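You operate a simulated robot arm through the tools that you are given. There is no shell and no other tool.

Carry out the task below with a simulated robot arm. There is one attempt and no reset: what you move stays moved.

TASK
Put the R 120 number block from the open table on the green taped patch and the R 210 number block on the white taped patch. Take the teal dish and leave it on the top of the grey bench. Put the large plastic beaker from the open table in the inside of the black frame and the small plastic beaker on the white taped patch. Open the right optics door, take the thick disc that says "L3" from the open table and leave it on the low shelf of the optics cabinet, then shut the door. The order is free. Set down upright: plastic beaker, thick disc.

Only the result counts: the job must be done as asked and must still hold three seconds after the hand-in. Knocking over, shifting, dropping, spilling or breaking anything else fails it.

THE ROBOT
A 6-joint arm with a two-finger gripper on a trunk, on a base that moves. Base frame: it is fixed to the floor where the robot stands at the start and does not move with it; the origin is under the middle of the robot, x ahead of it, y to its left, z up. Readings come in mm, degrees, newtons and seconds.
With the tool pointing down near the work surface it reaches from about 260 to 720 mm from the robot's upright axis, wherever it stands. Its first joint turns from -166.0 to 166.0 degrees. Places, roughly: green taped patch [4300, -3700, 900]; inside of the black frame (15x21 cm) [3360, -2540, 920]; low shelf of the optics cabinet [0, -3100, 500]; number block [2250, -2250, 1000]; plastic beaker [3500, -3500, 1000]; right optics door [300, -2900, 1000]; teal dish (9x9x3 cm) [2200, -2100, 900]; thick disc [4000, -2750, 1000]; top of the grey bench [-900, -1900, 800]; white taped patch [2900, -3300, 900]. Payload 1.57 kg.
Tool frame: the origin (TCP) lies between the finger pads and is the grasp point; the fingertips stand 21 mm ahead of it; z points along the fingers, y is the line along which they close. The gripper opens to 70 mm; its body begins 50 mm behind the TCP.
Orientation is told as [roll, pitch, yaw] about the base's x, y, z axes, in that order, counted from this pose: with the fingers straight down and closing along the base's y, the tool's x points along the base's -x, its y along +y and its z along -z.

THE INTERFACE
- The arm moves only by the tool drive_tool. Its arguments are lists of equal length, an entry for each row: "angular": the turn, a rotation vector about the tool's x, y, z in rad, a list of three; "offset": the shift along the tool's x, y, z in mm, a list of three; "fingers": the opening, from 0 (shut) to 1 (fully open). In form: {"angular": [[rx, ry, rz], ...], "offset": [[x, y, z], ...], "fingers": [fingers, ...]}. A call has 1 to 20 rows; each row is the pose to reach, as a shift and turn from the pose commanded when the call began, along the tool's axes at that moment. Each row takes 0.2 s and may step no farther than 50 mm and 8.6 degrees from the row before; otherwise, or with a gripper value out of range, the whole call is refused. Where a pose cannot be reached the arm comes as near as it can. A force on the tool above 40 N (or 10 N above the force at the start of the call, whichever is more), or a blocked arm, ends the call early, and 0.2 s more pass. The fingers move at their own pace (about 155.5 mm/s each) and stop on an object; they squeeze with about 30 N. The grip force told is the motor's: it shows also when the fingers shut on nothing. Time passes only in rows, and 0.2 s behind the last, so rows that repeat a pose let the fingers close. It gives the time, the measured TCP pose, the force on the tool (base axes), the opening and the grip force at its end, in the units of the frame above (readings bear some noise), with the torque about the TCP (base axes, N m) and any sound that the robot's microphone picked up.
- Cameras (640 x 400 px; columns grow to the right, rows downward): "scene" is now at [29.7, 145.4, 1506.3]; the picture's right is [-0.08, -1.00, 0.00], its down [-0.51, 0.04, -0.86] and it looks along [0.86, -0.07, -0.51] (base axes); focal length 274 px, centre (320, 200). "wrist" rides on the gripper at [79, 4, -81] in the tool frame; the picture's right is [-0.05, 1.00, 0.00], its down [-0.67, -0.04, -0.74] and it looks along [-0.74, -0.04, 0.67] (tool axes); focal length 256 px, centre (320, 200). There is no depth. A picture from a camera that has moved, and an enlarged one, comes with that camera's place and axes in the base frame and with its lens.
- camera(camera): a new picture of that camera. It takes no simulated time.
- steer(legs): drives the robot by 1 to 6 legs, each [ahead, left, turn to the left] in mm, mm and degrees, along the robot's own axes; the way and the turn of a leg run together, so that a leg with both is an arc; at most 1500 mm and 180 degrees a leg. The arm and the cameras ride along, it lands a little off, and it stops where it bumps. It gives what a move gives.
- head_to(pan, tilt): turns the head with the scene camera to pan (to the left, within 155 degrees either way) and tilt (down, from -29 to 69), counted from straight ahead of the robot. It gives what a move gives.
- enlarge(camera, box): a new picture of the part [left, top, right, bottom] of that camera's present view, enlarged. It takes no simulated time.
- job_done(): hands the job in; it is judged then, once.

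Nothing tells you exact positions but the pictures and the camera data. Unless the task says otherwise, let go and move clear before handing in.

The tools are called as a command line: name --argument value ..., lists and objects as JSON in quotes. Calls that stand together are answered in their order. drive_tool: Moves the arm, as the interface text tells. Its arguments: {"type":"object","properties":{"angular":{"type":"array"},"offset":{"type":"array"},"fingers":{"type":"array"}},"required":["angular","offset","fingers"]} The other tools are called the same way: steer (legs) drives the base; head_to (pan, tilt) turns the head that bears the scene camera; camera (camera) takes a picture; enlarge (camera, box) takes an enlarged picture of a part of a camera's view; job_done () hands the job in.

At the start:

```text
time_s: 0.0
tcp_pos: [384.7, -117.3, 1179.0]
tool_rot: [0.0, 0.0, 0.1]
force: [0.3, 0.5, 0.7]
torque: [0.02, -0.03, 0.01]
grip_width: 70.1
finger_force: 0.1
robot x, y, heading: [-0.6, -2.1, 0.0]
head pan, tilt (commanded): [-4.5, 30.4]
```

scene: 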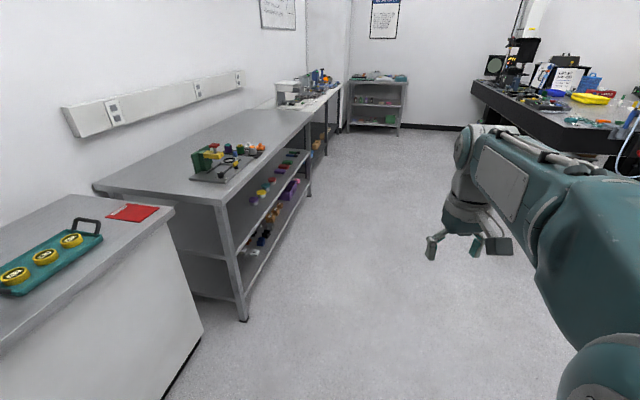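
wrist: 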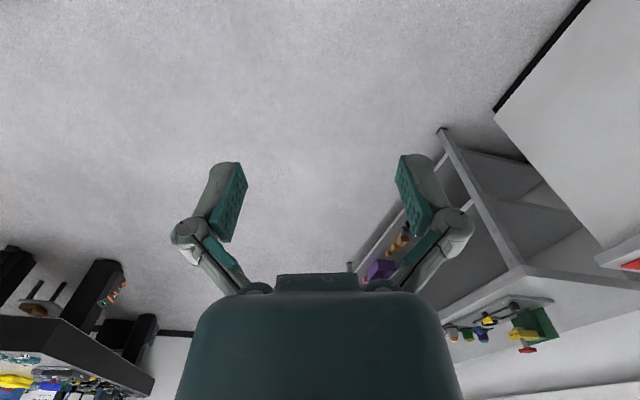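

I see a lab with benches on the left and a dark table far ahead on the right; the work places are to the right of me (negative y). I'll look around with the head first.

head_to --pan -50 --tilt 15

camera --camera "scene"

head_to --pan -100 --tilt 15

camera --camera "scene"

head_to --pan -150 --tilt 15

camera --camera "scene"

```text
time_s: 1.1
tcp_pos: [383.2, -117.6, 1179.0]
tool_rot: [0.0, 0.0, -0.1]
force: [0.1, 0.0, -0.4]
torque: [0.03, 0.0, 0.03]
grip_width: 70.2
finger_force: 0.1
robot x, y, heading: [1.7, 1.2, 0.2]
head pan, tilt (commanded): [-50.0, 15.0]
```

```text
taken
camera scene: at [-0.2, 80.9, 1531.2], right [-0.77, -0.64, 0.0], down [-0.17, 0.2, -0.97], along [0.62, -0.74, -0.26], focal length 274 px, centre (320, 200)
```

scene: 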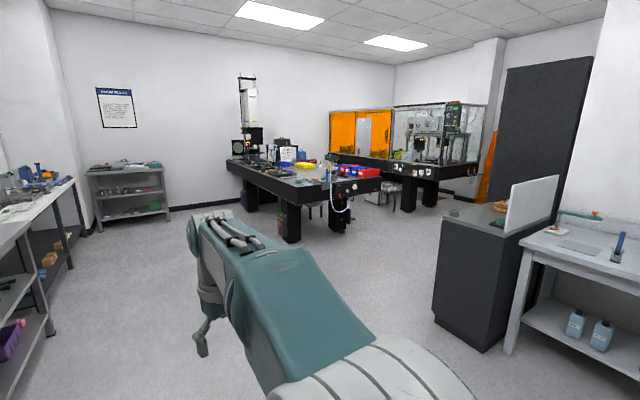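

```text
time_s: 2.3
tcp_pos: [384.4, -117.0, 1178.9]
tool_rot: [0.0, 0.0, 0.1]
force: [-1.0, -0.6, 0.2]
torque: [-0.02, -0.02, -0.02]
grip_width: 70.0
finger_force: 0.2
robot x, y, heading: [0.9, -2.8, 0.3]
head pan, tilt (commanded): [-100.0, 15.0]
```

```text
taken
camera scene: at [-76.4, 60.4, 1531.3], right [-0.98, 0.17, 0.0], down [0.04, 0.25, -0.97], along [-0.17, -0.95, -0.26], focal length 274 px, centre (320, 200)
```

scene: 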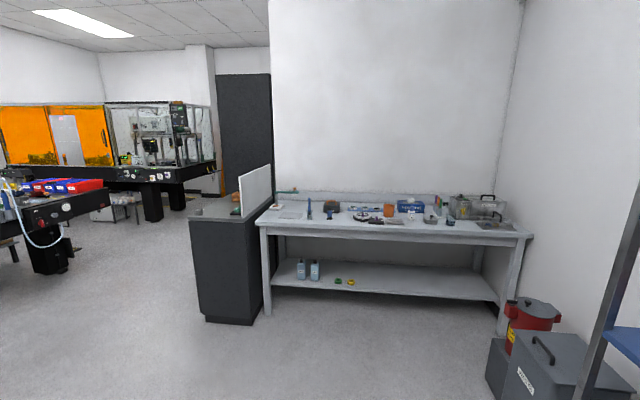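

```text
time_s: 3.5
tcp_pos: [385.0, -118.1, 1178.6]
tool_rot: [-0.1, 0.1, 0.0]
force: [0.1, 0.2, 0.0]
torque: [0.01, -0.03, -0.01]
grip_width: 70.2
finger_force: 0.1
robot x, y, heading: [0.8, 0.8, 0.0]
head pan, tilt (commanded): [-150.0, 15.0]
```

```text
taken
camera scene: at [-141.1, 105.7, 1531.3], right [-0.5, 0.87, 0.0], down [0.22, 0.13, -0.97], along [-0.84, -0.48, -0.26], focal length 274 px, centre (320, 200)
```

scene: 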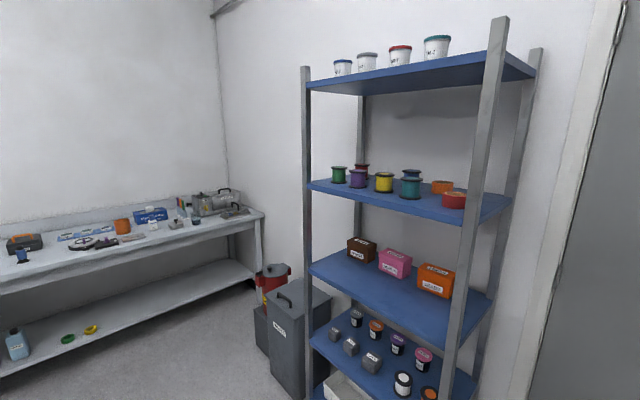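

The dark optical tables are ahead right, the grey bench is behind right, and the tall black cabinet is beyond it. I'll enlarge the view toward the tables.

head_to --pan -45 --tilt 15

enlarge --camera "scene" --box '[180, 60, 340, 240]'

enlarge --camera "scene" --box '[300, 80, 460, 240]'

enlarge --camera "scene" --box '[440, 40, 640, 240]'

```text
time_s: 5.3
tcp_pos: [384.0, -118.0, 1177.1]
tool_rot: [0.0, 0.0, 0.0]
force: [0.8, 0.3, 0.0]
torque: [-0.03, 0.05, -0.03]
grip_width: 69.9
finger_force: 0.0
robot x, y, heading: [-0.3, -2.8, 0.1]
head pan, tilt (commanded): [-45.0, 15.0]
```

```text
2.22 times, centred on (260, 150) of scene
camera zoom: at [5.7, 86.4, 1531.2], right [-0.71, -0.71, 0.0], down [-0.18, 0.18, -0.97], along [0.68, -0.68, -0.26], focal length 610 px, centre (453, 311)
```

zoom: 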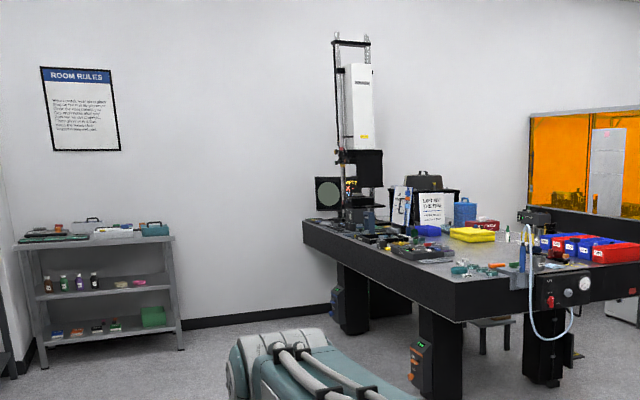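

```text
2.50 times, centred on (380, 160) of scene
camera zoom: at [5.7, 86.4, 1531.2], right [-0.71, -0.71, 0.0], down [-0.18, 0.18, -0.97], along [0.68, -0.68, -0.26], focal length 686 px, centre (170, 300)
```

zoom: 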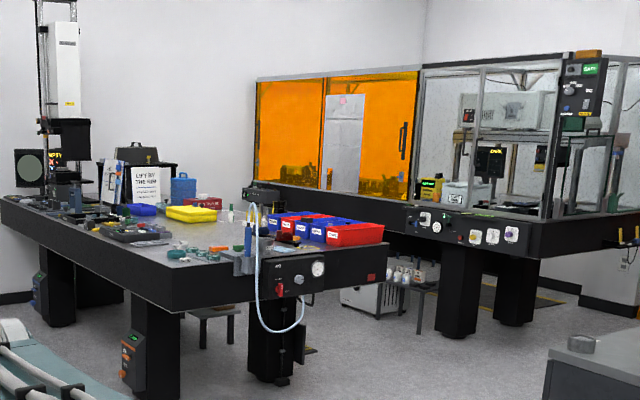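

```text
2.00 times, centred on (540, 140) of scene
camera zoom: at [5.7, 86.4, 1531.2], right [-0.71, -0.71, 0.0], down [-0.18, 0.18, -0.97], along [0.68, -0.68, -0.26], focal length 549 px, centre (-120, 320)
```

zoom: 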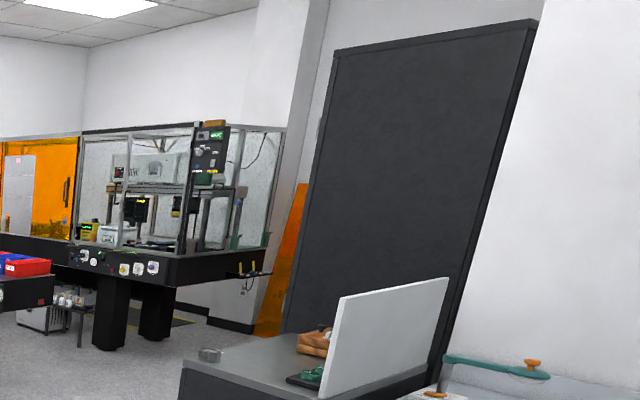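

The open table's near corner is roughly at (2050, -2000). I'll drive closer to look at it from the near corner.

steer --legs '[[1000, -500, 0], [0, 0, -45]]'

head_to --pan 15 --tilt 20

camera --camera "scene"

head_to --pan -35 --tilt 20

camera --camera "scene"

```text
time_s: 13.2
tcp_pos: [1179.0, -876.8, 1179.0]
tool_rot: [0.0, 0.0, -46.8]
force: [-0.4, 0.4, 0.3]
torque: [-0.01, -0.02, 0.0]
grip_width: 70.2
finger_force: 0.0
robot x, y, heading: [1001.6, -518.3, -46.8]
head pan, tilt (commanded): [-45.0, 15.0]
```

```text
time_s: 14.5
tcp_pos: [1180.2, -877.4, 1178.5]
tool_rot: [0.0, 0.0, -46.8]
force: [0.5, 0.0, -0.1]
torque: [-0.03, -0.01, 0.02]
grip_width: 69.8
finger_force: 0.0
robot x, y, heading: [1002.2, -515.8, -46.7]
head pan, tilt (commanded): [15.0, 20.0]
```

```text
taken
camera scene: at [1151.9, -419.3, 1523.0], right [-0.53, -0.85, 0.0], down [-0.29, 0.18, -0.94], along [0.8, -0.5, -0.34], focal length 274 px, centre (320, 200)
```

scene: 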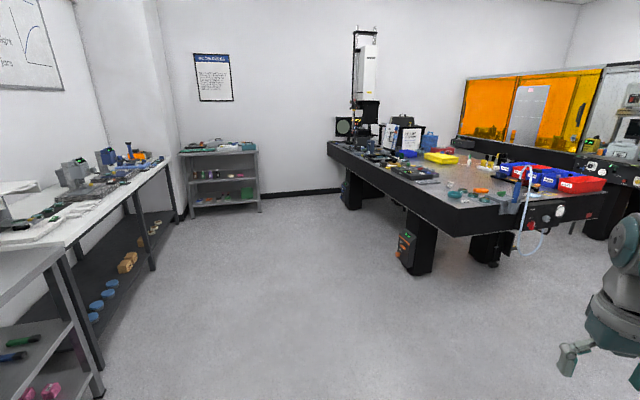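

```text
time_s: 15.6
tcp_pos: [1180.0, -877.5, 1179.4]
tool_rot: [0.0, -0.1, -46.8]
force: [-0.4, -0.6, -0.5]
torque: [0.0, -0.01, 0.01]
grip_width: 69.8
finger_force: 0.0
robot x, y, heading: [1002.7, -514.5, -46.6]
head pan, tilt (commanded): [-35.0, 20.0]
```

```text
taken
camera scene: at [1086.2, -462.4, 1523.0], right [-0.99, -0.14, 0.0], down [-0.05, 0.34, -0.94], along [0.13, -0.93, -0.34], focal length 274 px, centre (320, 200)
```

scene: 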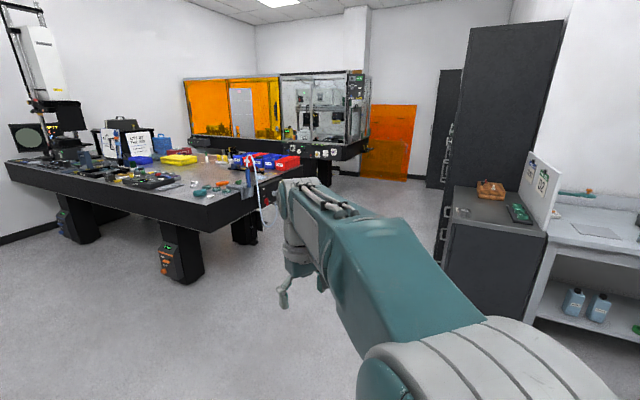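

I can make out the table with bins, and dark cabinets at right. Enlarging the table and cabinets for detail.

enlarge --camera "scene" --box '[0, 90, 160, 230]'

enlarge --camera "scene" --box '[150, 120, 300, 230]'

enlarge --camera "scene" --box '[400, 40, 600, 260]'

```text
2.86 times, centred on (80, 160) of scene
camera zoom: at [1086.2, -462.4, 1523.0], right [-0.99, -0.14, 0.0], down [-0.05, 0.34, -0.94], along [0.13, -0.93, -0.34], focal length 784 px, centre (1006, 314)
```

zoom: 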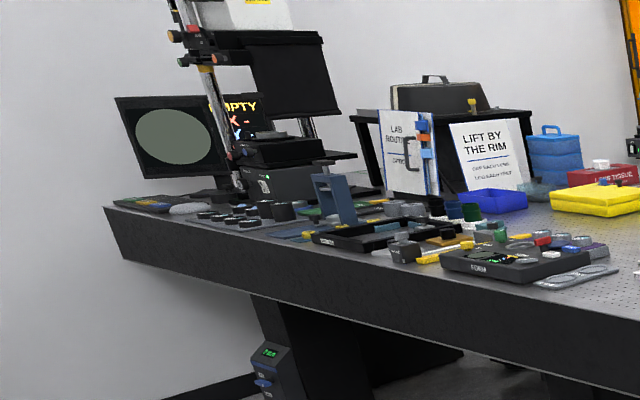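

```text
3.64 times, centred on (225, 175) of scene
camera zoom: at [1086.2, -462.4, 1523.0], right [-0.99, -0.14, 0.0], down [-0.05, 0.34, -0.94], along [0.13, -0.93, -0.34], focal length 998 px, centre (666, 291)
```

zoom: 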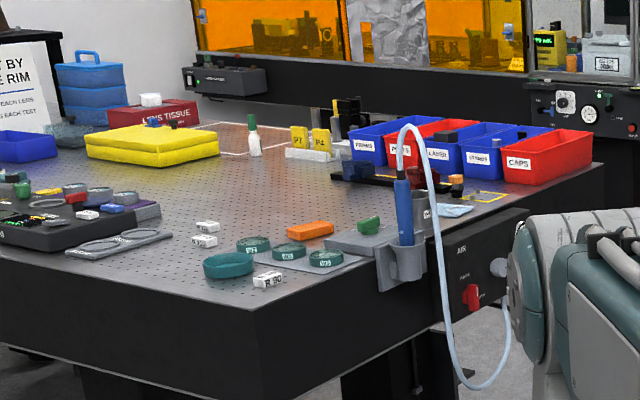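

```text
1.82 times, centred on (500, 150) of scene
camera zoom: at [1086.2, -462.4, 1523.0], right [-0.99, -0.14, 0.0], down [-0.05, 0.34, -0.94], along [0.13, -0.93, -0.34], focal length 499 px, centre (-7, 291)
```

zoom: 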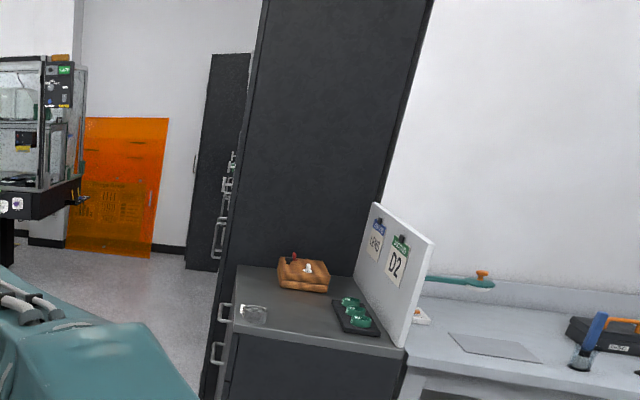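

The table is turned about 17° clockwise, with its near corner at about (2020, -1970); blocks and teal dishes sit near that corner. I'll check my own footprint by looking down, then approach.

head_to --pan 0 --tilt 69

camera --camera "scene"

head_to --pan 90 --tilt 69

camera --camera "scene"

head_to --pan -90 --tilt 69

camera --camera "scene"

```text
time_s: 16.8
tcp_pos: [1179.4, -876.6, 1178.2]
tool_rot: [0.1, 0.0, -46.7]
force: [-0.2, -0.2, 0.1]
torque: [0.0, 0.03, 0.0]
grip_width: 70.1
finger_force: 0.0
robot x, y, heading: [1001.8, -516.1, -46.8]
head pan, tilt (commanded): [0.0, 68.8]
```

```text
taken
camera scene: at [1111.1, -411.1, 1455.5], right [-0.73, -0.68, 0.0], down [-0.64, 0.68, -0.36], along [0.25, -0.26, -0.93], focal length 274 px, centre (320, 200)
```

scene: 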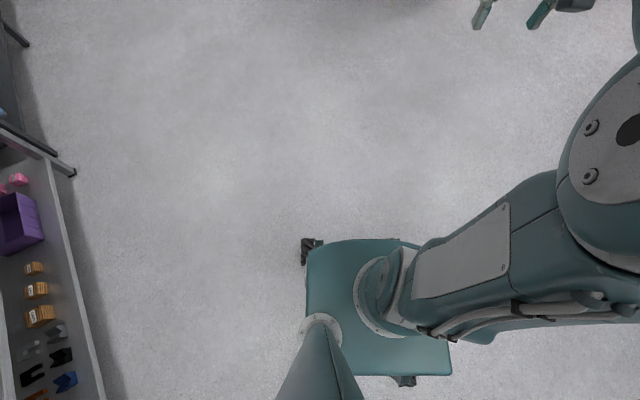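

```text
time_s: 18.5
tcp_pos: [1179.6, -877.8, 1178.7]
tool_rot: [-0.1, 0.0, -46.9]
force: [-0.8, -0.1, 0.5]
torque: [-0.07, 0.01, 0.02]
grip_width: 69.9
finger_force: 0.0
robot x, y, heading: [1001.1, -518.2, -47.1]
head pan, tilt (commanded): [90.0, 68.8]
```

```text
taken
camera scene: at [1113.6, -331.9, 1455.5], right [0.68, -0.73, 0.0], down [-0.68, -0.64, -0.36], along [0.26, 0.25, -0.93], focal length 274 px, centre (320, 200)
```

scene: 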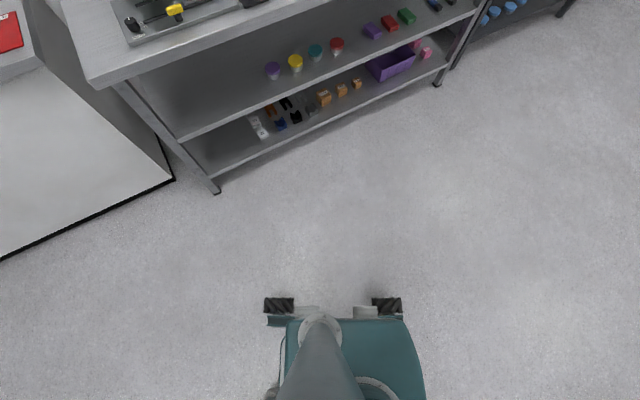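

```text
time_s: 21.1
tcp_pos: [1179.7, -877.0, 1179.2]
tool_rot: [0.1, 0.0, -46.9]
force: [0.1, -0.4, 0.7]
torque: [-0.01, 0.07, -0.01]
grip_width: 69.9
finger_force: 0.0
robot x, y, heading: [1000.4, -520.3, -46.9]
head pan, tilt (commanded): [-90.0, 68.8]
```

```text
taken
camera scene: at [1031.9, -408.6, 1455.6], right [-0.69, 0.73, 0.0], down [0.68, 0.64, -0.36], along [-0.26, -0.25, -0.93], focal length 274 px, centre (320, 200)
```

scene: 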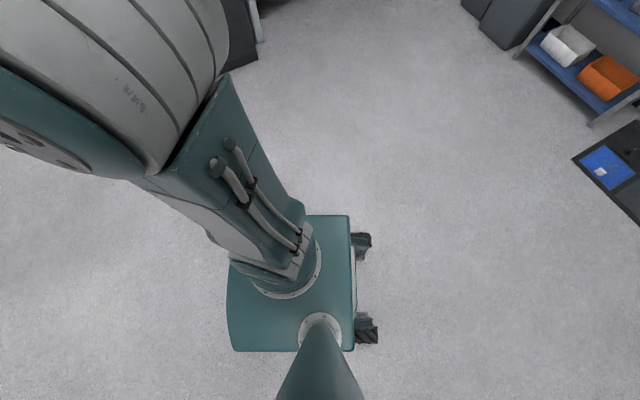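

My base plate is about 0.5 m high and half a metre long, so I can dock near the table edge. I'll drive to the near-corner long edge, facing the table square on, but still standing 600 mm off.

steer --legs '[[0, 0, -60.6], [240, 829, 0], [239, 829, 0]]'

head_to --pan 0 --tilt 35

camera --camera "scene"

enlarge --camera "scene" --box '[220, 60, 460, 210]'

head_to --pan 45 --tilt 25

camera --camera "scene"

```text
time_s: 32.5
tcp_pos: [2199.7, -1797.7, 1178.9]
tool_rot: [0.0, 0.0, -107.3]
force: [-0.3, 0.0, 0.4]
torque: [-0.02, -0.02, -0.02]
grip_width: 70.1
finger_force: 0.1
robot x, y, heading: [2428.0, -1464.5, -107.4]
head pan, tilt (commanded): [-90.0, 68.8]
```

```text
time_s: 34.2
tcp_pos: [2200.9, -1798.6, 1178.5]
tool_rot: [0.0, 0.0, -107.4]
force: [-0.1, -0.6, 0.9]
torque: [-0.03, 0.0, 0.03]
grip_width: 69.7
finger_force: 0.0
robot x, y, heading: [2428.4, -1467.1, -107.4]
head pan, tilt (commanded): [0.0, 35.0]
```

```text
taken
camera scene: at [2565.1, -1542.2, 1499.1], right [-0.95, 0.3, 0.0], down [0.17, 0.55, -0.82], along [-0.24, -0.78, -0.57], focal length 274 px, centre (320, 200)
```

scene: 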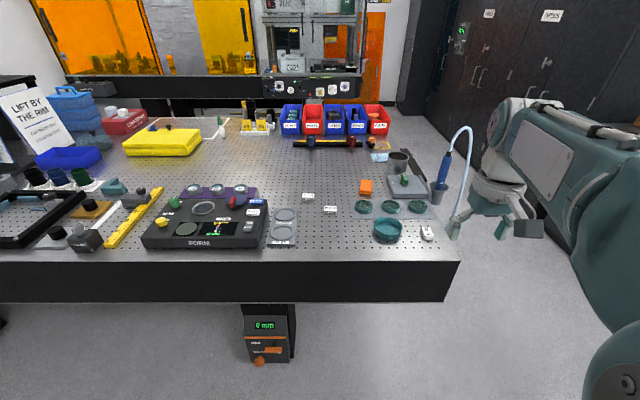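

```text
2.67 times, centred on (340, 135) of scene
camera zoom: at [2565.1, -1542.2, 1499.1], right [-0.95, 0.3, 0.0], down [0.17, 0.55, -0.82], along [-0.24, -0.78, -0.57], focal length 732 px, centre (267, 373)
```

zoom: 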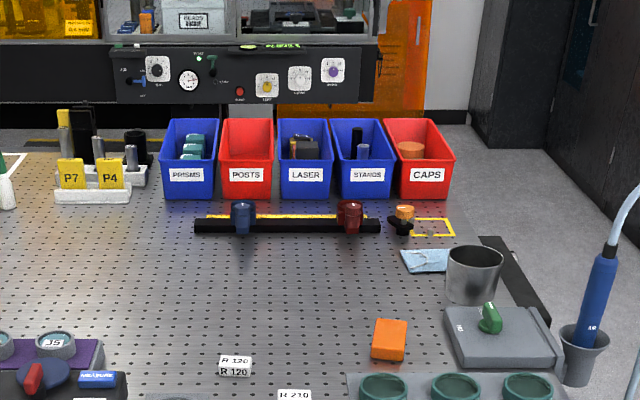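

```text
time_s: 35.3
tcp_pos: [2200.5, -1798.1, 1178.2]
tool_rot: [0.0, 0.1, -107.4]
force: [0.9, -0.7, -0.4]
torque: [0.02, 0.0, 0.01]
grip_width: 69.7
finger_force: 0.0
robot x, y, heading: [2427.1, -1466.8, -107.7]
head pan, tilt (commanded): [45.0, 25.0]
```

```text
taken
camera scene: at [2634.1, -1539.8, 1514.9], right [-0.89, -0.46, 0.0], down [-0.2, 0.38, -0.91], along [0.42, -0.8, -0.42], focal length 274 px, centre (320, 200)
```

scene: 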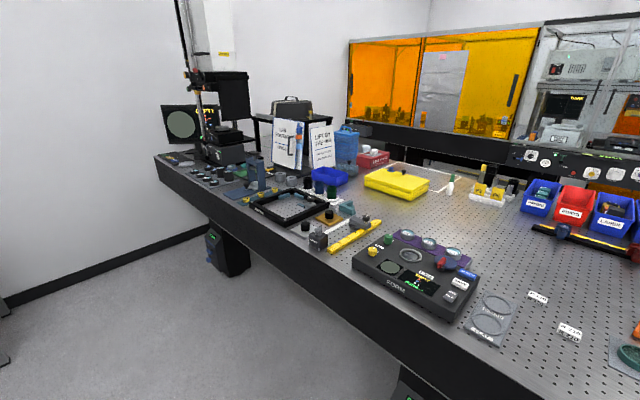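

I can see R 120 at about (2360, -2367), R 210 at about (2308, -2271), and the large teal dish near (2155, -2120). I'll dock at the table edge in front of the blocks.

steer --legs '[[0, 150, 0], [250, 0, 0]]'

head_to --pan -15 --tilt 50

camera --camera "scene"

camera --camera "wrist"

```text
time_s: 38.1
tcp_pos: [2270.3, -2082.5, 1177.7]
tool_rot: [0.1, 0.0, -107.3]
force: [-0.1, 0.8, -0.7]
torque: [0.01, 0.0, 0.03]
grip_width: 69.9
finger_force: 0.1
robot x, y, heading: [2498.7, -1752.0, -107.1]
head pan, tilt (commanded): [45.0, 25.0]
```

```text
time_s: 39.4
tcp_pos: [2274.0, -2082.4, 1178.6]
tool_rot: [-0.1, 0.1, -107.3]
force: [0.2, 0.6, -0.9]
torque: [0.03, 0.03, 0.02]
grip_width: 70.0
finger_force: 0.0
robot x, y, heading: [2497.5, -1747.8, -107.4]
head pan, tilt (commanded): [-15.0, 50.0]
```

```text
taken
camera scene: at [2621.8, -1806.9, 1477.5], right [-0.85, 0.53, 0.0], down [0.41, 0.65, -0.64], along [-0.34, -0.54, -0.77], focal length 274 px, centre (320, 200)
```

scene: 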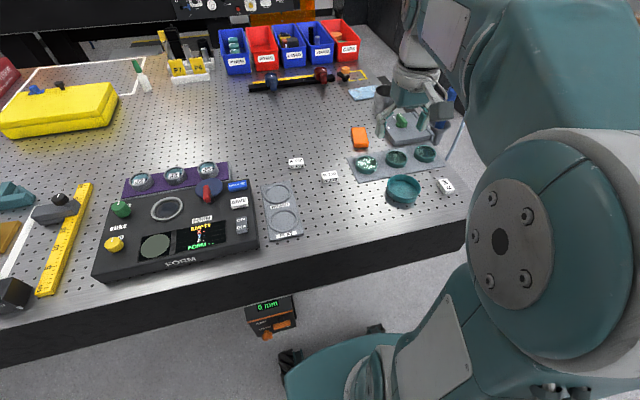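

```text
taken
camera wrist: at [2300.8, -2007.7, 1260.7], right [0.94, -0.35, 0.0], down [-0.23, -0.63, 0.74], along [-0.26, -0.7, -0.67], focal length 256 px, centre (320, 200)
```

wrist: 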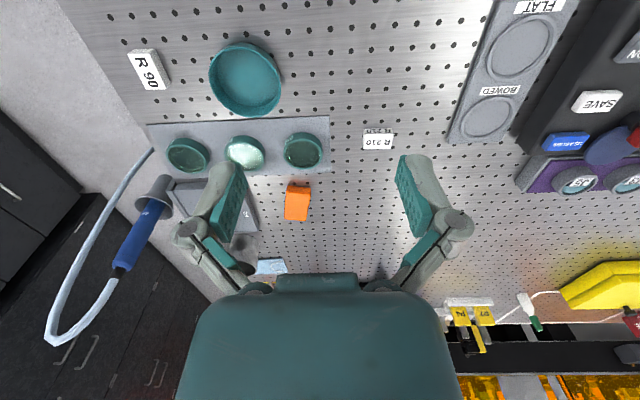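

I'm docked; R 210 appears near (2304, -2265). I'll enlarge the blocks to see their shape and orientation.

enlarge --camera "scene" --box '[270, 110, 470, 220]'

enlarge --camera "wrist" --box '[340, 100, 420, 170]'

```text
3.20 times, centred on (370, 165) of scene
camera zoom: at [2621.8, -1806.9, 1477.5], right [-0.85, 0.53, 0.0], down [0.41, 0.65, -0.64], along [-0.34, -0.54, -0.77], focal length 878 px, centre (160, 312)
```

zoom: 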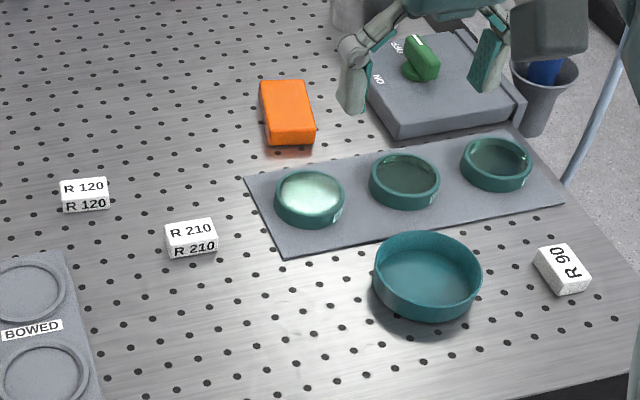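

```text
5.71 times, centred on (380, 135) of wrist
camera zoom: at [2300.8, -2007.7, 1260.7], right [0.94, -0.35, 0.0], down [-0.23, -0.63, 0.74], along [-0.26, -0.7, -0.67], focal length 1463 px, centre (-23, 571)
```

zoom: 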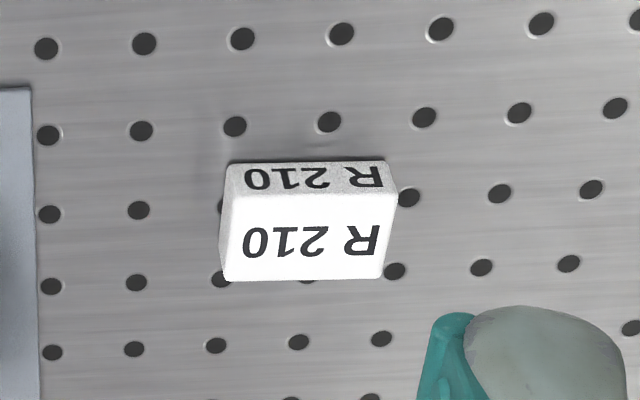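

R 210's top is at z≈922, with its centre near (2302, -2265), 46 mm wide and nearly aligned with my fingers. I'll move the open gripper above it and check.

drive_tool --angular '[[0, 0, 0.015], [0, 0, 0.03], [0, 0, 0.045], [0, 0, 0.06], [0, 0, 0.073], [0, 0, 0.073]]' --offset '[[-28, 14, 20], [-56, 28, 50], [-84, 42, 80], [-112, 56, 110], [-140, 70, 140], [-166, 82, 165]]' --fingers '[1, 1, 1, 1, 1, 1]'

camera --camera "wrist"

camera --camera "scene"

```text
time_s: 40.8
tcp_pos: [2300.5, -2266.3, 1011.0]
tool_rot: [-0.2, 0.0, -111.6]
force: [0.1, -0.1, 0.4]
torque: [-0.01, 0.05, 0.0]
grip_width: 70.1
finger_force: 0.1
robot x, y, heading: [2500.8, -1750.9, -107.3]
head pan, tilt (commanded): [-15.0, 50.0]
```

```text
taken
camera wrist: at [2333.3, -2193.3, 1093.7], right [0.91, -0.42, 0.0], down [-0.28, -0.61, 0.75], along [-0.31, -0.68, -0.67], focal length 256 px, centre (320, 200)
```

wrist: 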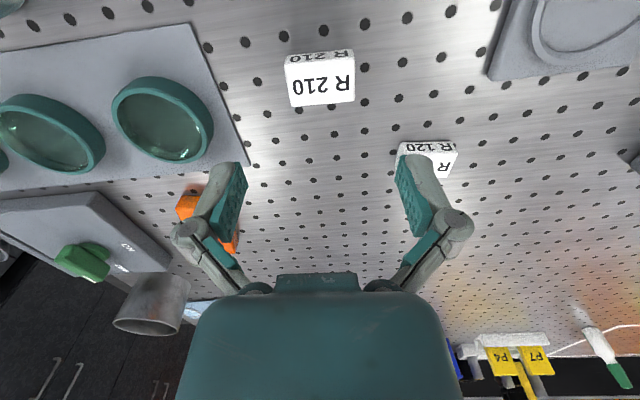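

```text
taken
camera scene: at [2622.0, -1808.0, 1477.4], right [-0.85, 0.53, 0.0], down [0.41, 0.65, -0.64], along [-0.34, -0.54, -0.77], focal length 274 px, centre (320, 200)
```

scene: 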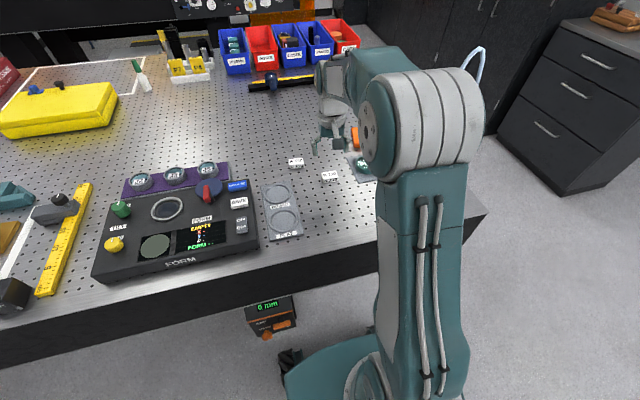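

The gripper is centred over R 210 within about 5 mm. Descending and closing.

drive_tool --angular '[[0, 0, 0], [0, 0, 0], [0, 0, 0], [0, 0, 0], [0, 0, 0], [0, 0, 0], [0, 0, 0], [0, 0, 0]]' --offset '[[5, 0, 30], [5, 0, 60], [5, 0, 75], [5, 0, 83], [5, 0, 83], [5, 0, 83], [5, 0, 83], [5, 0, 83]]' --fingers '[1, 1, 1, 1, 0, 0, 0, 0]'

camera --camera "wrist"

```text
time_s: 42.6
tcp_pos: [2303.2, -2260.3, 933.8]
tool_rot: [-0.2, -0.1, -111.5]
force: [-1.0, -1.1, 7.9]
torque: [-0.02, -0.03, -0.01]
grip_width: 43.1
finger_force: 29.9
robot x, y, heading: [2498.0, -1748.7, -107.5]
head pan, tilt (commanded): [-15.0, 50.0]
```

```text
taken
camera wrist: at [2335.8, -2187.9, 1014.8], right [0.91, -0.42, 0.0], down [-0.28, -0.61, 0.75], along [-0.31, -0.68, -0.67], focal length 256 px, centre (320, 200)
```

wrist: 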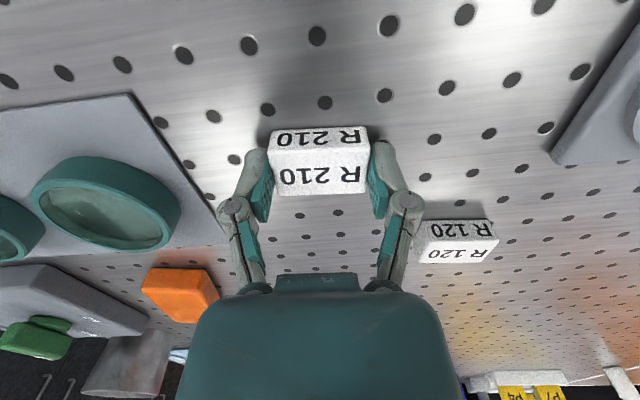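

R 210 is gripped (43 mm). Lifting it straight up.

drive_tool --angular '[[0, 0, 0], [0, 0, 0], [0, 0, 0], [0, 0, 0], [0, 0, 0], [0, 0, 0]]' --offset '[[0, 0, -20], [0, 0, -60], [0, 0, -100], [0, 0, -140], [0, 0, -180], [0, 0, -210]]' --fingers '[0, 0, 0, 0, 0, 0]'

camera --camera "wrist"

```text
time_s: 44.0
tcp_pos: [2305.8, -2259.1, 1138.5]
tool_rot: [-0.2, 0.1, -111.4]
force: [1.0, -0.2, -0.2]
torque: [0.03, 0.01, 0.03]
grip_width: 42.6
finger_force: 29.9
robot x, y, heading: [2496.6, -1748.1, -107.6]
head pan, tilt (commanded): [-15.0, 50.0]
```

```text
taken
camera wrist: at [2339.1, -2187.6, 1221.8], right [0.91, -0.42, 0.0], down [-0.28, -0.61, 0.74], along [-0.31, -0.68, -0.67], focal length 256 px, centre (320, 200)
```

wrist: 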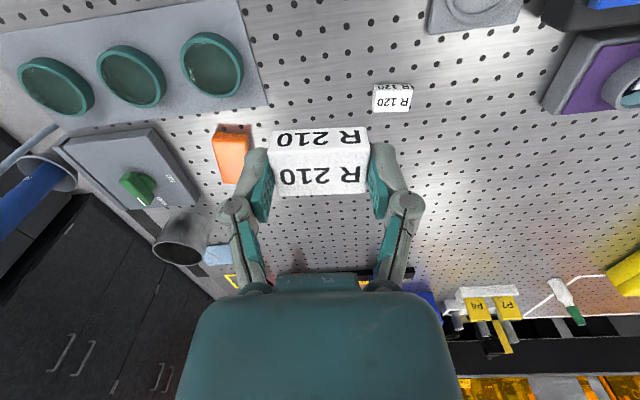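

R 210 is held. I'll retract the arm to a compact carry pose and back out, then drive around the right end of the table.

drive_tool --angular '[[0, 0, 0], [0, 0, 0], [0, 0, 0], [0, 0, 0], [0, 0, 0]]' --offset '[[35, 0, -8], [70, 0, -16], [105, 0, -24], [140, 0, -32], [170, 0, -40]]' --fingers '[0, 0, 0, 0, 0]'

steer --legs '[[-320, 0, 0], [250, -1276, 0]]'

head_to --pan 0 --tilt 30

camera --camera "scene"

camera --camera "wrist"

```text
time_s: 45.2
tcp_pos: [2368.4, -2105.1, 1181.2]
tool_rot: [-0.1, 0.0, -111.5]
force: [-0.5, -0.1, -0.5]
torque: [0.05, 0.04, -0.01]
grip_width: 43.1
finger_force: 30.1
robot x, y, heading: [2496.9, -1748.6, -107.2]
head pan, tilt (commanded): [-15.0, 50.0]
```

```text
time_s: 53.3
tcp_pos: [1185.7, -1670.2, 1180.9]
tool_rot: [0.0, 0.0, -112.7]
force: [0.7, -0.1, -1.3]
torque: [-0.01, 0.04, 0.02]
grip_width: 42.8
finger_force: 30.2
robot x, y, heading: [1325.9, -1316.2, -108.5]
head pan, tilt (commanded): [-15.0, 50.0]
```

```text
time_s: 54.2
tcp_pos: [1184.7, -1667.9, 1181.4]
tool_rot: [-0.2, 0.0, -112.6]
force: [0.4, 0.2, -0.4]
torque: [0.0, 0.03, -0.02]
grip_width: 42.7
finger_force: 29.7
robot x, y, heading: [1325.7, -1317.6, -108.4]
head pan, tilt (commanded): [0.0, 30.0]
```

```text
taken
camera scene: at [1459.5, -1397.8, 1506.8], right [-0.95, 0.32, 0.0], down [0.16, 0.48, -0.87], along [-0.28, -0.82, -0.5], focal length 274 px, centre (320, 200)
```

scene: 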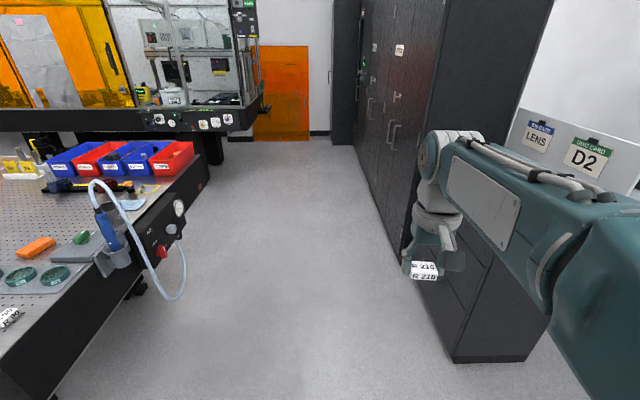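

```text
taken
camera wrist: at [1219.4, -1596.6, 1263.6], right [0.9, -0.44, 0.0], down [-0.29, -0.6, 0.74], along [-0.32, -0.67, -0.67], focal length 256 px, centre (320, 200)
```

wrist: 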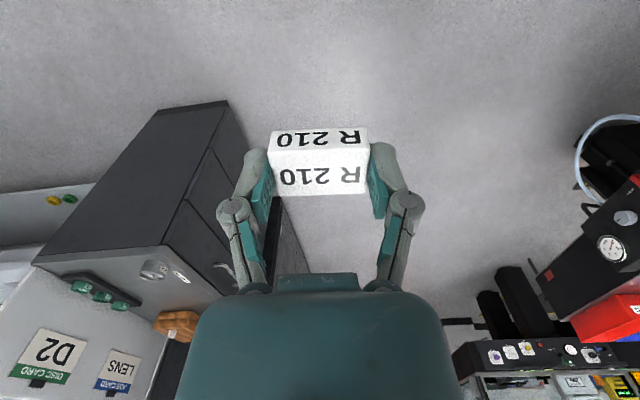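

The corridor is clear. Driving ahead down the corridor to beyond the table's right end, then look.

steer --legs '[[1470, 175, 0]]'

head_to --pan 40 --tilt 25

camera --camera "scene"

head_to --pan -60 --tilt 25

camera --camera "scene"

```text
time_s: 61.4
tcp_pos: [849.7, -3086.3, 1182.0]
tool_rot: [-0.2, 0.0, -114.8]
force: [0.2, 0.3, 0.6]
torque: [0.02, 0.01, 0.03]
grip_width: 42.7
finger_force: 30.3
robot x, y, heading: [998.4, -2736.4, -110.2]
head pan, tilt (commanded): [0.0, 30.0]
```

```text
time_s: 62.5
tcp_pos: [849.2, -3086.3, 1182.1]
tool_rot: [-0.1, 0.0, -114.7]
force: [0.3, -0.7, 0.1]
torque: [0.0, -0.02, 0.02]
grip_width: 42.9
finger_force: 29.7
robot x, y, heading: [999.4, -2742.7, -110.3]
head pan, tilt (commanded): [40.0, 25.0]
```

```text
taken
camera scene: at [1196.0, -2827.2, 1514.8], right [-0.94, -0.33, 0.0], down [-0.14, 0.4, -0.91], along [0.3, -0.85, -0.42], focal length 274 px, centre (320, 200)
```

scene: 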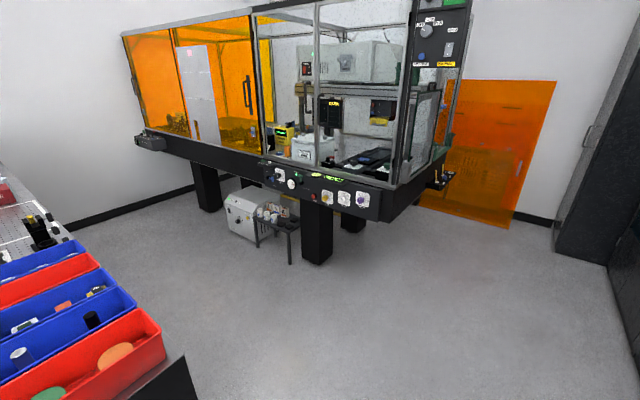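

```text
time_s: 64.2
tcp_pos: [849.7, -3086.2, 1180.7]
tool_rot: [-0.2, 0.0, -114.7]
force: [-0.6, 0.6, -0.1]
torque: [0.01, 0.0, 0.04]
grip_width: 42.5
finger_force: 30.7
robot x, y, heading: [1000.7, -2737.5, -110.5]
head pan, tilt (commanded): [-60.0, 25.0]
```

```text
taken
camera scene: at [1074.4, -2755.7, 1515.0], right [-0.17, 0.99, 0.0], down [0.42, 0.07, -0.91], along [-0.89, -0.15, -0.42], focal length 274 px, centre (320, 200)
```

scene: 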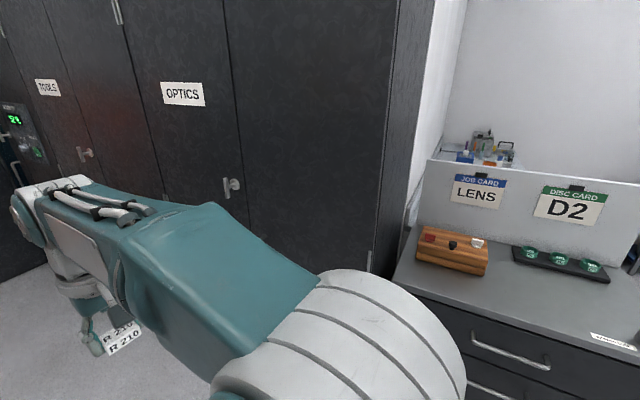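

The far-side aisle is clear except a small stool by the enclosed table. I'll go down, turn to face back toward the open table, and slide along its far edge.

steer --legs '[[695, 312, 0], [0, 0, -176.6]]'

head_to --pan -40 --tilt 25

camera --camera "scene"

```text
time_s: 75.7
tcp_pos: [1190.5, -3147.3, 1182.0]
tool_rot: [-0.1, 0.0, 65.6]
force: [0.0, 0.9, -0.2]
torque: [0.02, -0.02, -0.02]
grip_width: 42.8
finger_force: 30.3
robot x, y, heading: [1038.0, -3493.9, 70.0]
head pan, tilt (commanded): [-60.0, 25.0]
```

```text
time_s: 76.5
tcp_pos: [1190.4, -3147.1, 1180.8]
tool_rot: [-0.3, 0.0, 65.6]
force: [0.7, 0.4, 0.0]
torque: [-0.01, 0.0, 0.03]
grip_width: 42.9
finger_force: 30.1
robot x, y, heading: [1042.3, -3493.3, 69.7]
head pan, tilt (commanded): [-40.0, 25.0]
```

```text
taken
camera scene: at [954.3, -3452.5, 1514.9], right [0.5, -0.87, 0.0], down [-0.37, -0.21, -0.91], along [0.79, 0.45, -0.42], focal length 274 px, centre (320, 200)
```

scene: 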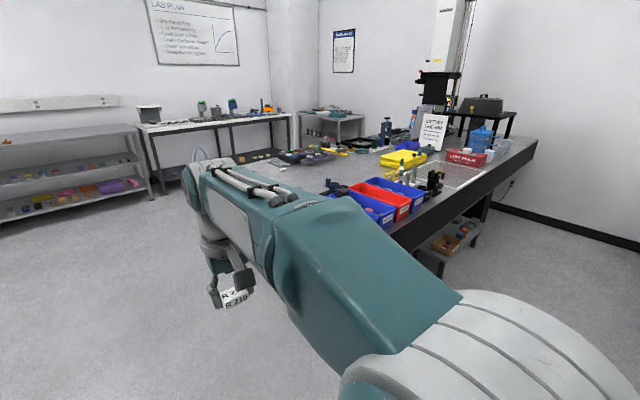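

Sliding right along the far edge, staying ~650 mm off, and turning to face the table square.

steer --legs '[[-123, -1096, 0], [0, 0, 3.2]]'

head_to --pan -35 --tilt 30

camera --camera "scene"

enlarge --camera "scene" --box '[200, 60, 480, 250]'

```text
time_s: 82.7
tcp_pos: [2183.4, -3647.5, 1180.6]
tool_rot: [0.0, 0.1, 68.2]
force: [-0.3, 0.5, 0.4]
torque: [0.02, 0.01, 0.02]
grip_width: 42.7
finger_force: 29.6
robot x, y, heading: [2047.7, -4000.8, 72.3]
head pan, tilt (commanded): [-40.0, 25.0]
```

```text
time_s: 83.3
tcp_pos: [2182.8, -3648.9, 1180.9]
tool_rot: [-0.1, 0.0, 68.2]
force: [-0.5, -0.6, 0.7]
torque: [0.03, 0.02, 0.02]
grip_width: 43.0
finger_force: 30.2
robot x, y, heading: [2045.5, -3999.5, 72.4]
head pan, tilt (commanded): [-35.0, 30.0]
```

```text
taken
camera scene: at [1953.9, -3958.0, 1507.0], right [0.61, -0.79, 0.0], down [-0.4, -0.3, -0.87], along [0.69, 0.53, -0.5], focal length 274 px, centre (320, 200)
```

scene: 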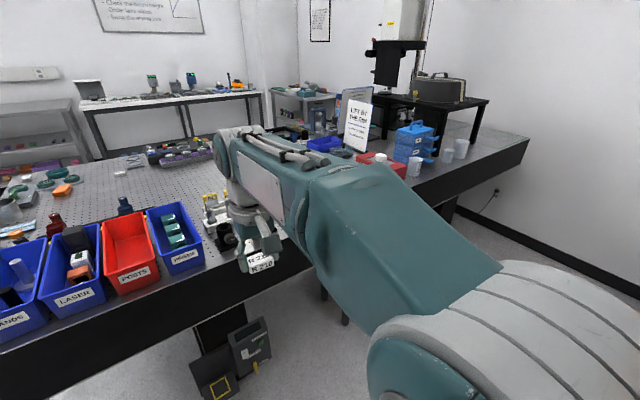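

```text
2.11 times, centred on (340, 155) of scene
camera zoom: at [1953.9, -3958.0, 1507.0], right [0.61, -0.79, 0.0], down [-0.4, -0.3, -0.87], along [0.69, 0.53, -0.5], focal length 578 px, centre (278, 295)
```

zoom: 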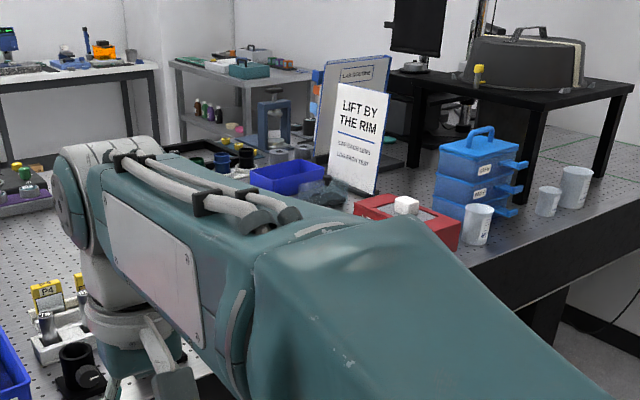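

Three beakers are visible further along the far edge, and the white patch is just ahead-right of me. Sliding further right to face the white patch.

steer --legs '[[0, -620, 0]]'

head_to --pan 5 --tilt 38

camera --camera "scene"

camera --camera "wrist"

head_to --pan -70 --tilt 25

camera --camera "scene"

```text
time_s: 86.8
tcp_pos: [2776.0, -3838.2, 1180.7]
tool_rot: [-0.2, 0.0, 67.8]
force: [-0.2, -0.2, -0.1]
torque: [0.01, -0.02, 0.02]
grip_width: 42.8
finger_force: 30.1
robot x, y, heading: [2642.8, -4192.5, 72.0]
head pan, tilt (commanded): [-35.0, 30.0]
```

```text
time_s: 87.9
tcp_pos: [2777.5, -3840.3, 1181.6]
tool_rot: [-0.1, 0.0, 67.8]
force: [0.8, -0.4, -0.7]
torque: [0.0, -0.01, -0.02]
grip_width: 42.6
finger_force: 29.5
robot x, y, heading: [2644.4, -4190.2, 72.1]
head pan, tilt (commanded): [5.0, 38.0]
```

```text
taken
camera scene: at [2495.0, -4118.3, 1494.6], right [0.97, -0.23, 0.0], down [-0.14, -0.6, -0.79], along [0.18, 0.77, -0.62], focal length 274 px, centre (320, 200)
```

scene: 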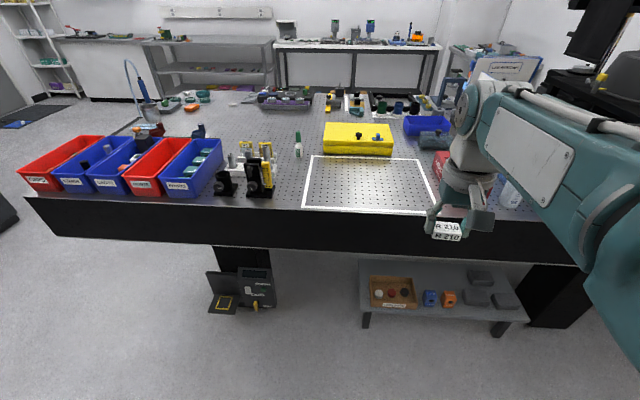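

```text
taken
camera wrist: at [2745.1, -3911.3, 1263.7], right [-0.9, 0.43, 0.0], down [0.28, 0.6, 0.74], along [0.32, 0.67, -0.67], focal length 256 px, centre (320, 200)
```

wrist: 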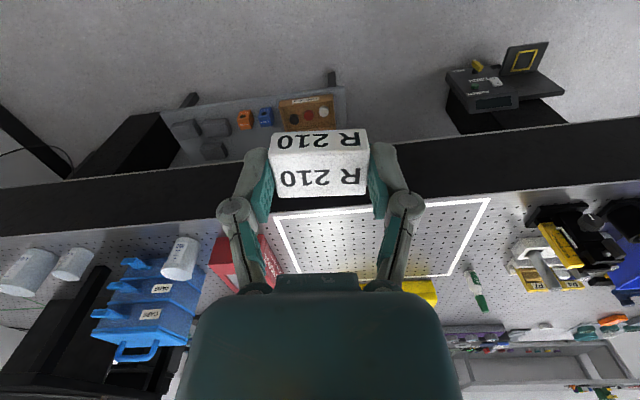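

```text
time_s: 89.4
tcp_pos: [2778.5, -3839.7, 1180.7]
tool_rot: [0.0, 0.0, 67.8]
force: [-0.1, -0.2, 0.0]
torque: [-0.04, 0.02, -0.01]
grip_width: 42.6
finger_force: 30.0
robot x, y, heading: [2640.6, -4192.7, 72.1]
head pan, tilt (commanded): [-70.0, 25.0]
```

```text
taken
camera scene: at [2567.0, -4198.9, 1515.0], right [0.04, -1.0, 0.0], down [-0.42, -0.02, -0.91], along [0.91, 0.03, -0.42], focal length 274 px, centre (320, 200)
```

scene: 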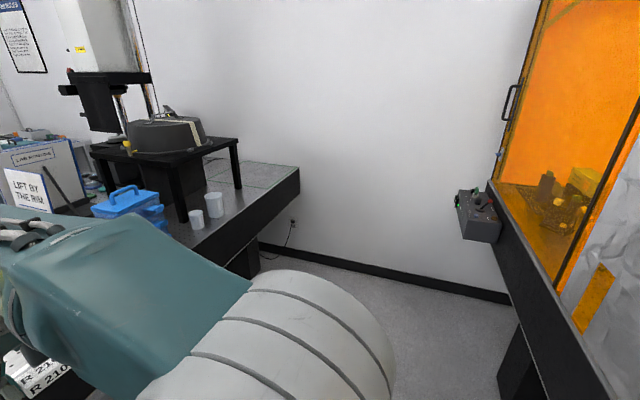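

The white patch spans roughly (2603..3116, -3069..-3535), centre about (2864, -3303). I'll dock at the far edge in front of it.

steer --legs '[[355, 0, 0.8]]'

head_to --pan 0 --tilt 50

camera --camera "scene"

camera --camera "wrist"

```text
time_s: 91.6
tcp_pos: [2880.9, -3512.1, 1181.7]
tool_rot: [0.0, -0.1, 68.3]
force: [1.1, -0.5, 0.4]
torque: [0.0, 0.04, -0.01]
grip_width: 42.9
finger_force: 29.7
robot x, y, heading: [2746.1, -3863.4, 72.5]
head pan, tilt (commanded): [-70.0, 25.0]
```

```text
time_s: 93.0
tcp_pos: [2879.7, -3510.4, 1181.4]
tool_rot: [-0.1, 0.0, 68.2]
force: [-0.1, -0.1, -0.3]
torque: [-0.01, 0.0, -0.02]
grip_width: 42.5
finger_force: 29.7
robot x, y, heading: [2748.0, -3867.9, 72.3]
head pan, tilt (commanded): [0.0, 50.0]
```

```text
taken
camera scene: at [2603.4, -3802.8, 1477.4], right [0.95, -0.3, 0.0], down [-0.23, -0.73, -0.64], along [0.19, 0.61, -0.77], focal length 274 px, centre (320, 200)
```

scene: 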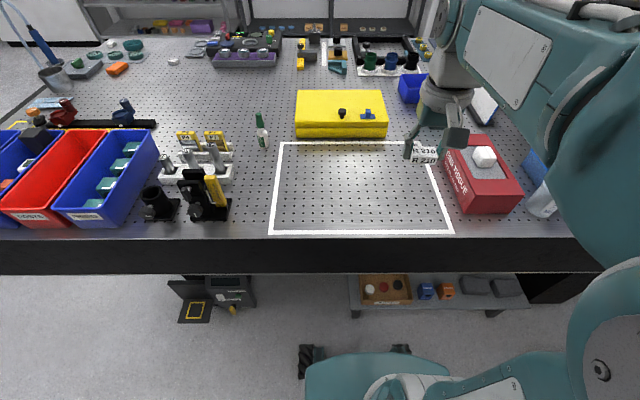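

```text
taken
camera wrist: at [2847.5, -3583.1, 1263.7], right [-0.91, 0.42, 0.0], down [0.28, 0.61, 0.74], along [0.31, 0.68, -0.67], focal length 256 px, centre (320, 200)
```

wrist: 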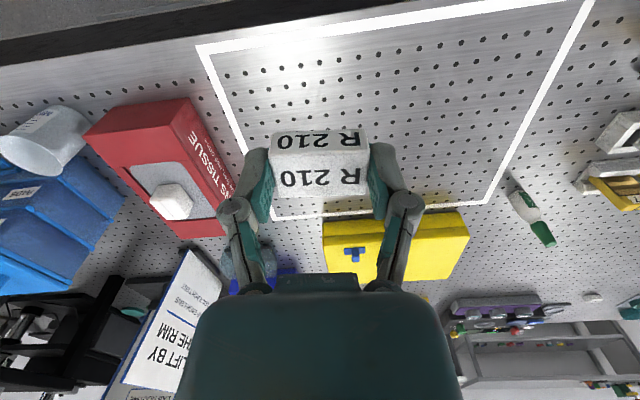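

Patch confirmed. I'll carry R 210 over its left half at about (2768, -3302), then lower.

drive_tool --angular '[[0, 0, 0], [0, 0, 0], [0, 0, 0], [0, 0, 0], [0, 0, 0], [0, 0, 0], [0, 0, 0], [0, 0, 0], [0, 0, 0], [0, 0, 0], [0, 0, 0], [0, 0, 0], [0, 0, 0]]' --offset '[[-25, 30, 0], [-51, 60, 0], [-76, 91, 0], [-102, 121, 0], [-127, 151, 0], [-152, 181, 0], [-152, 181, 40], [-152, 181, 80], [-152, 181, 120], [-152, 181, 160], [-152, 181, 195], [-152, 181, 225], [-152, 181, 225]]' --fingers '[0, 0, 0, 0, 0, 0, 0, 0, 0, 0, 0, 0, 0]'

camera --camera "wrist"

camera --camera "scene"

```text
time_s: 95.8
tcp_pos: [2768.7, -3304.7, 958.1]
tool_rot: [-0.1, -0.1, 68.2]
force: [-0.6, -0.5, -0.4]
torque: [0.0, -0.02, 0.01]
grip_width: 42.9
finger_force: 30.0
robot x, y, heading: [2747.7, -3864.1, 72.3]
head pan, tilt (commanded): [0.0, 50.0]
```

```text
taken
camera wrist: at [2736.7, -3375.8, 1040.4], right [-0.91, 0.42, 0.0], down [0.28, 0.61, 0.74], along [0.31, 0.68, -0.67], focal length 256 px, centre (320, 200)
```

wrist: 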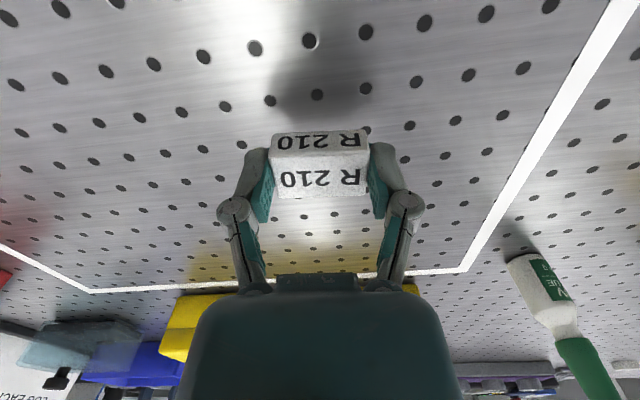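

```text
taken
camera scene: at [2602.7, -3801.4, 1477.3], right [0.95, -0.3, 0.0], down [-0.23, -0.73, -0.64], along [0.19, 0.61, -0.77], focal length 274 px, centre (320, 200)
```

scene: 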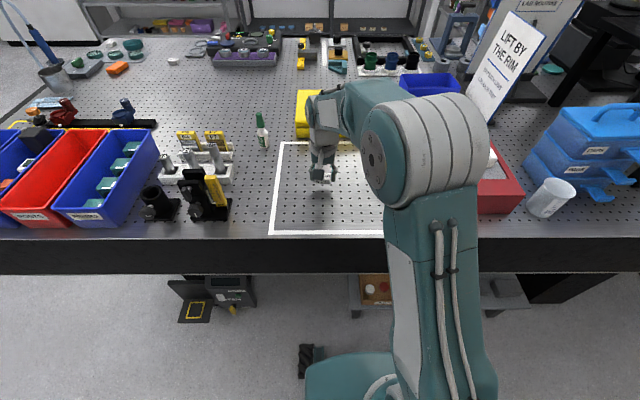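

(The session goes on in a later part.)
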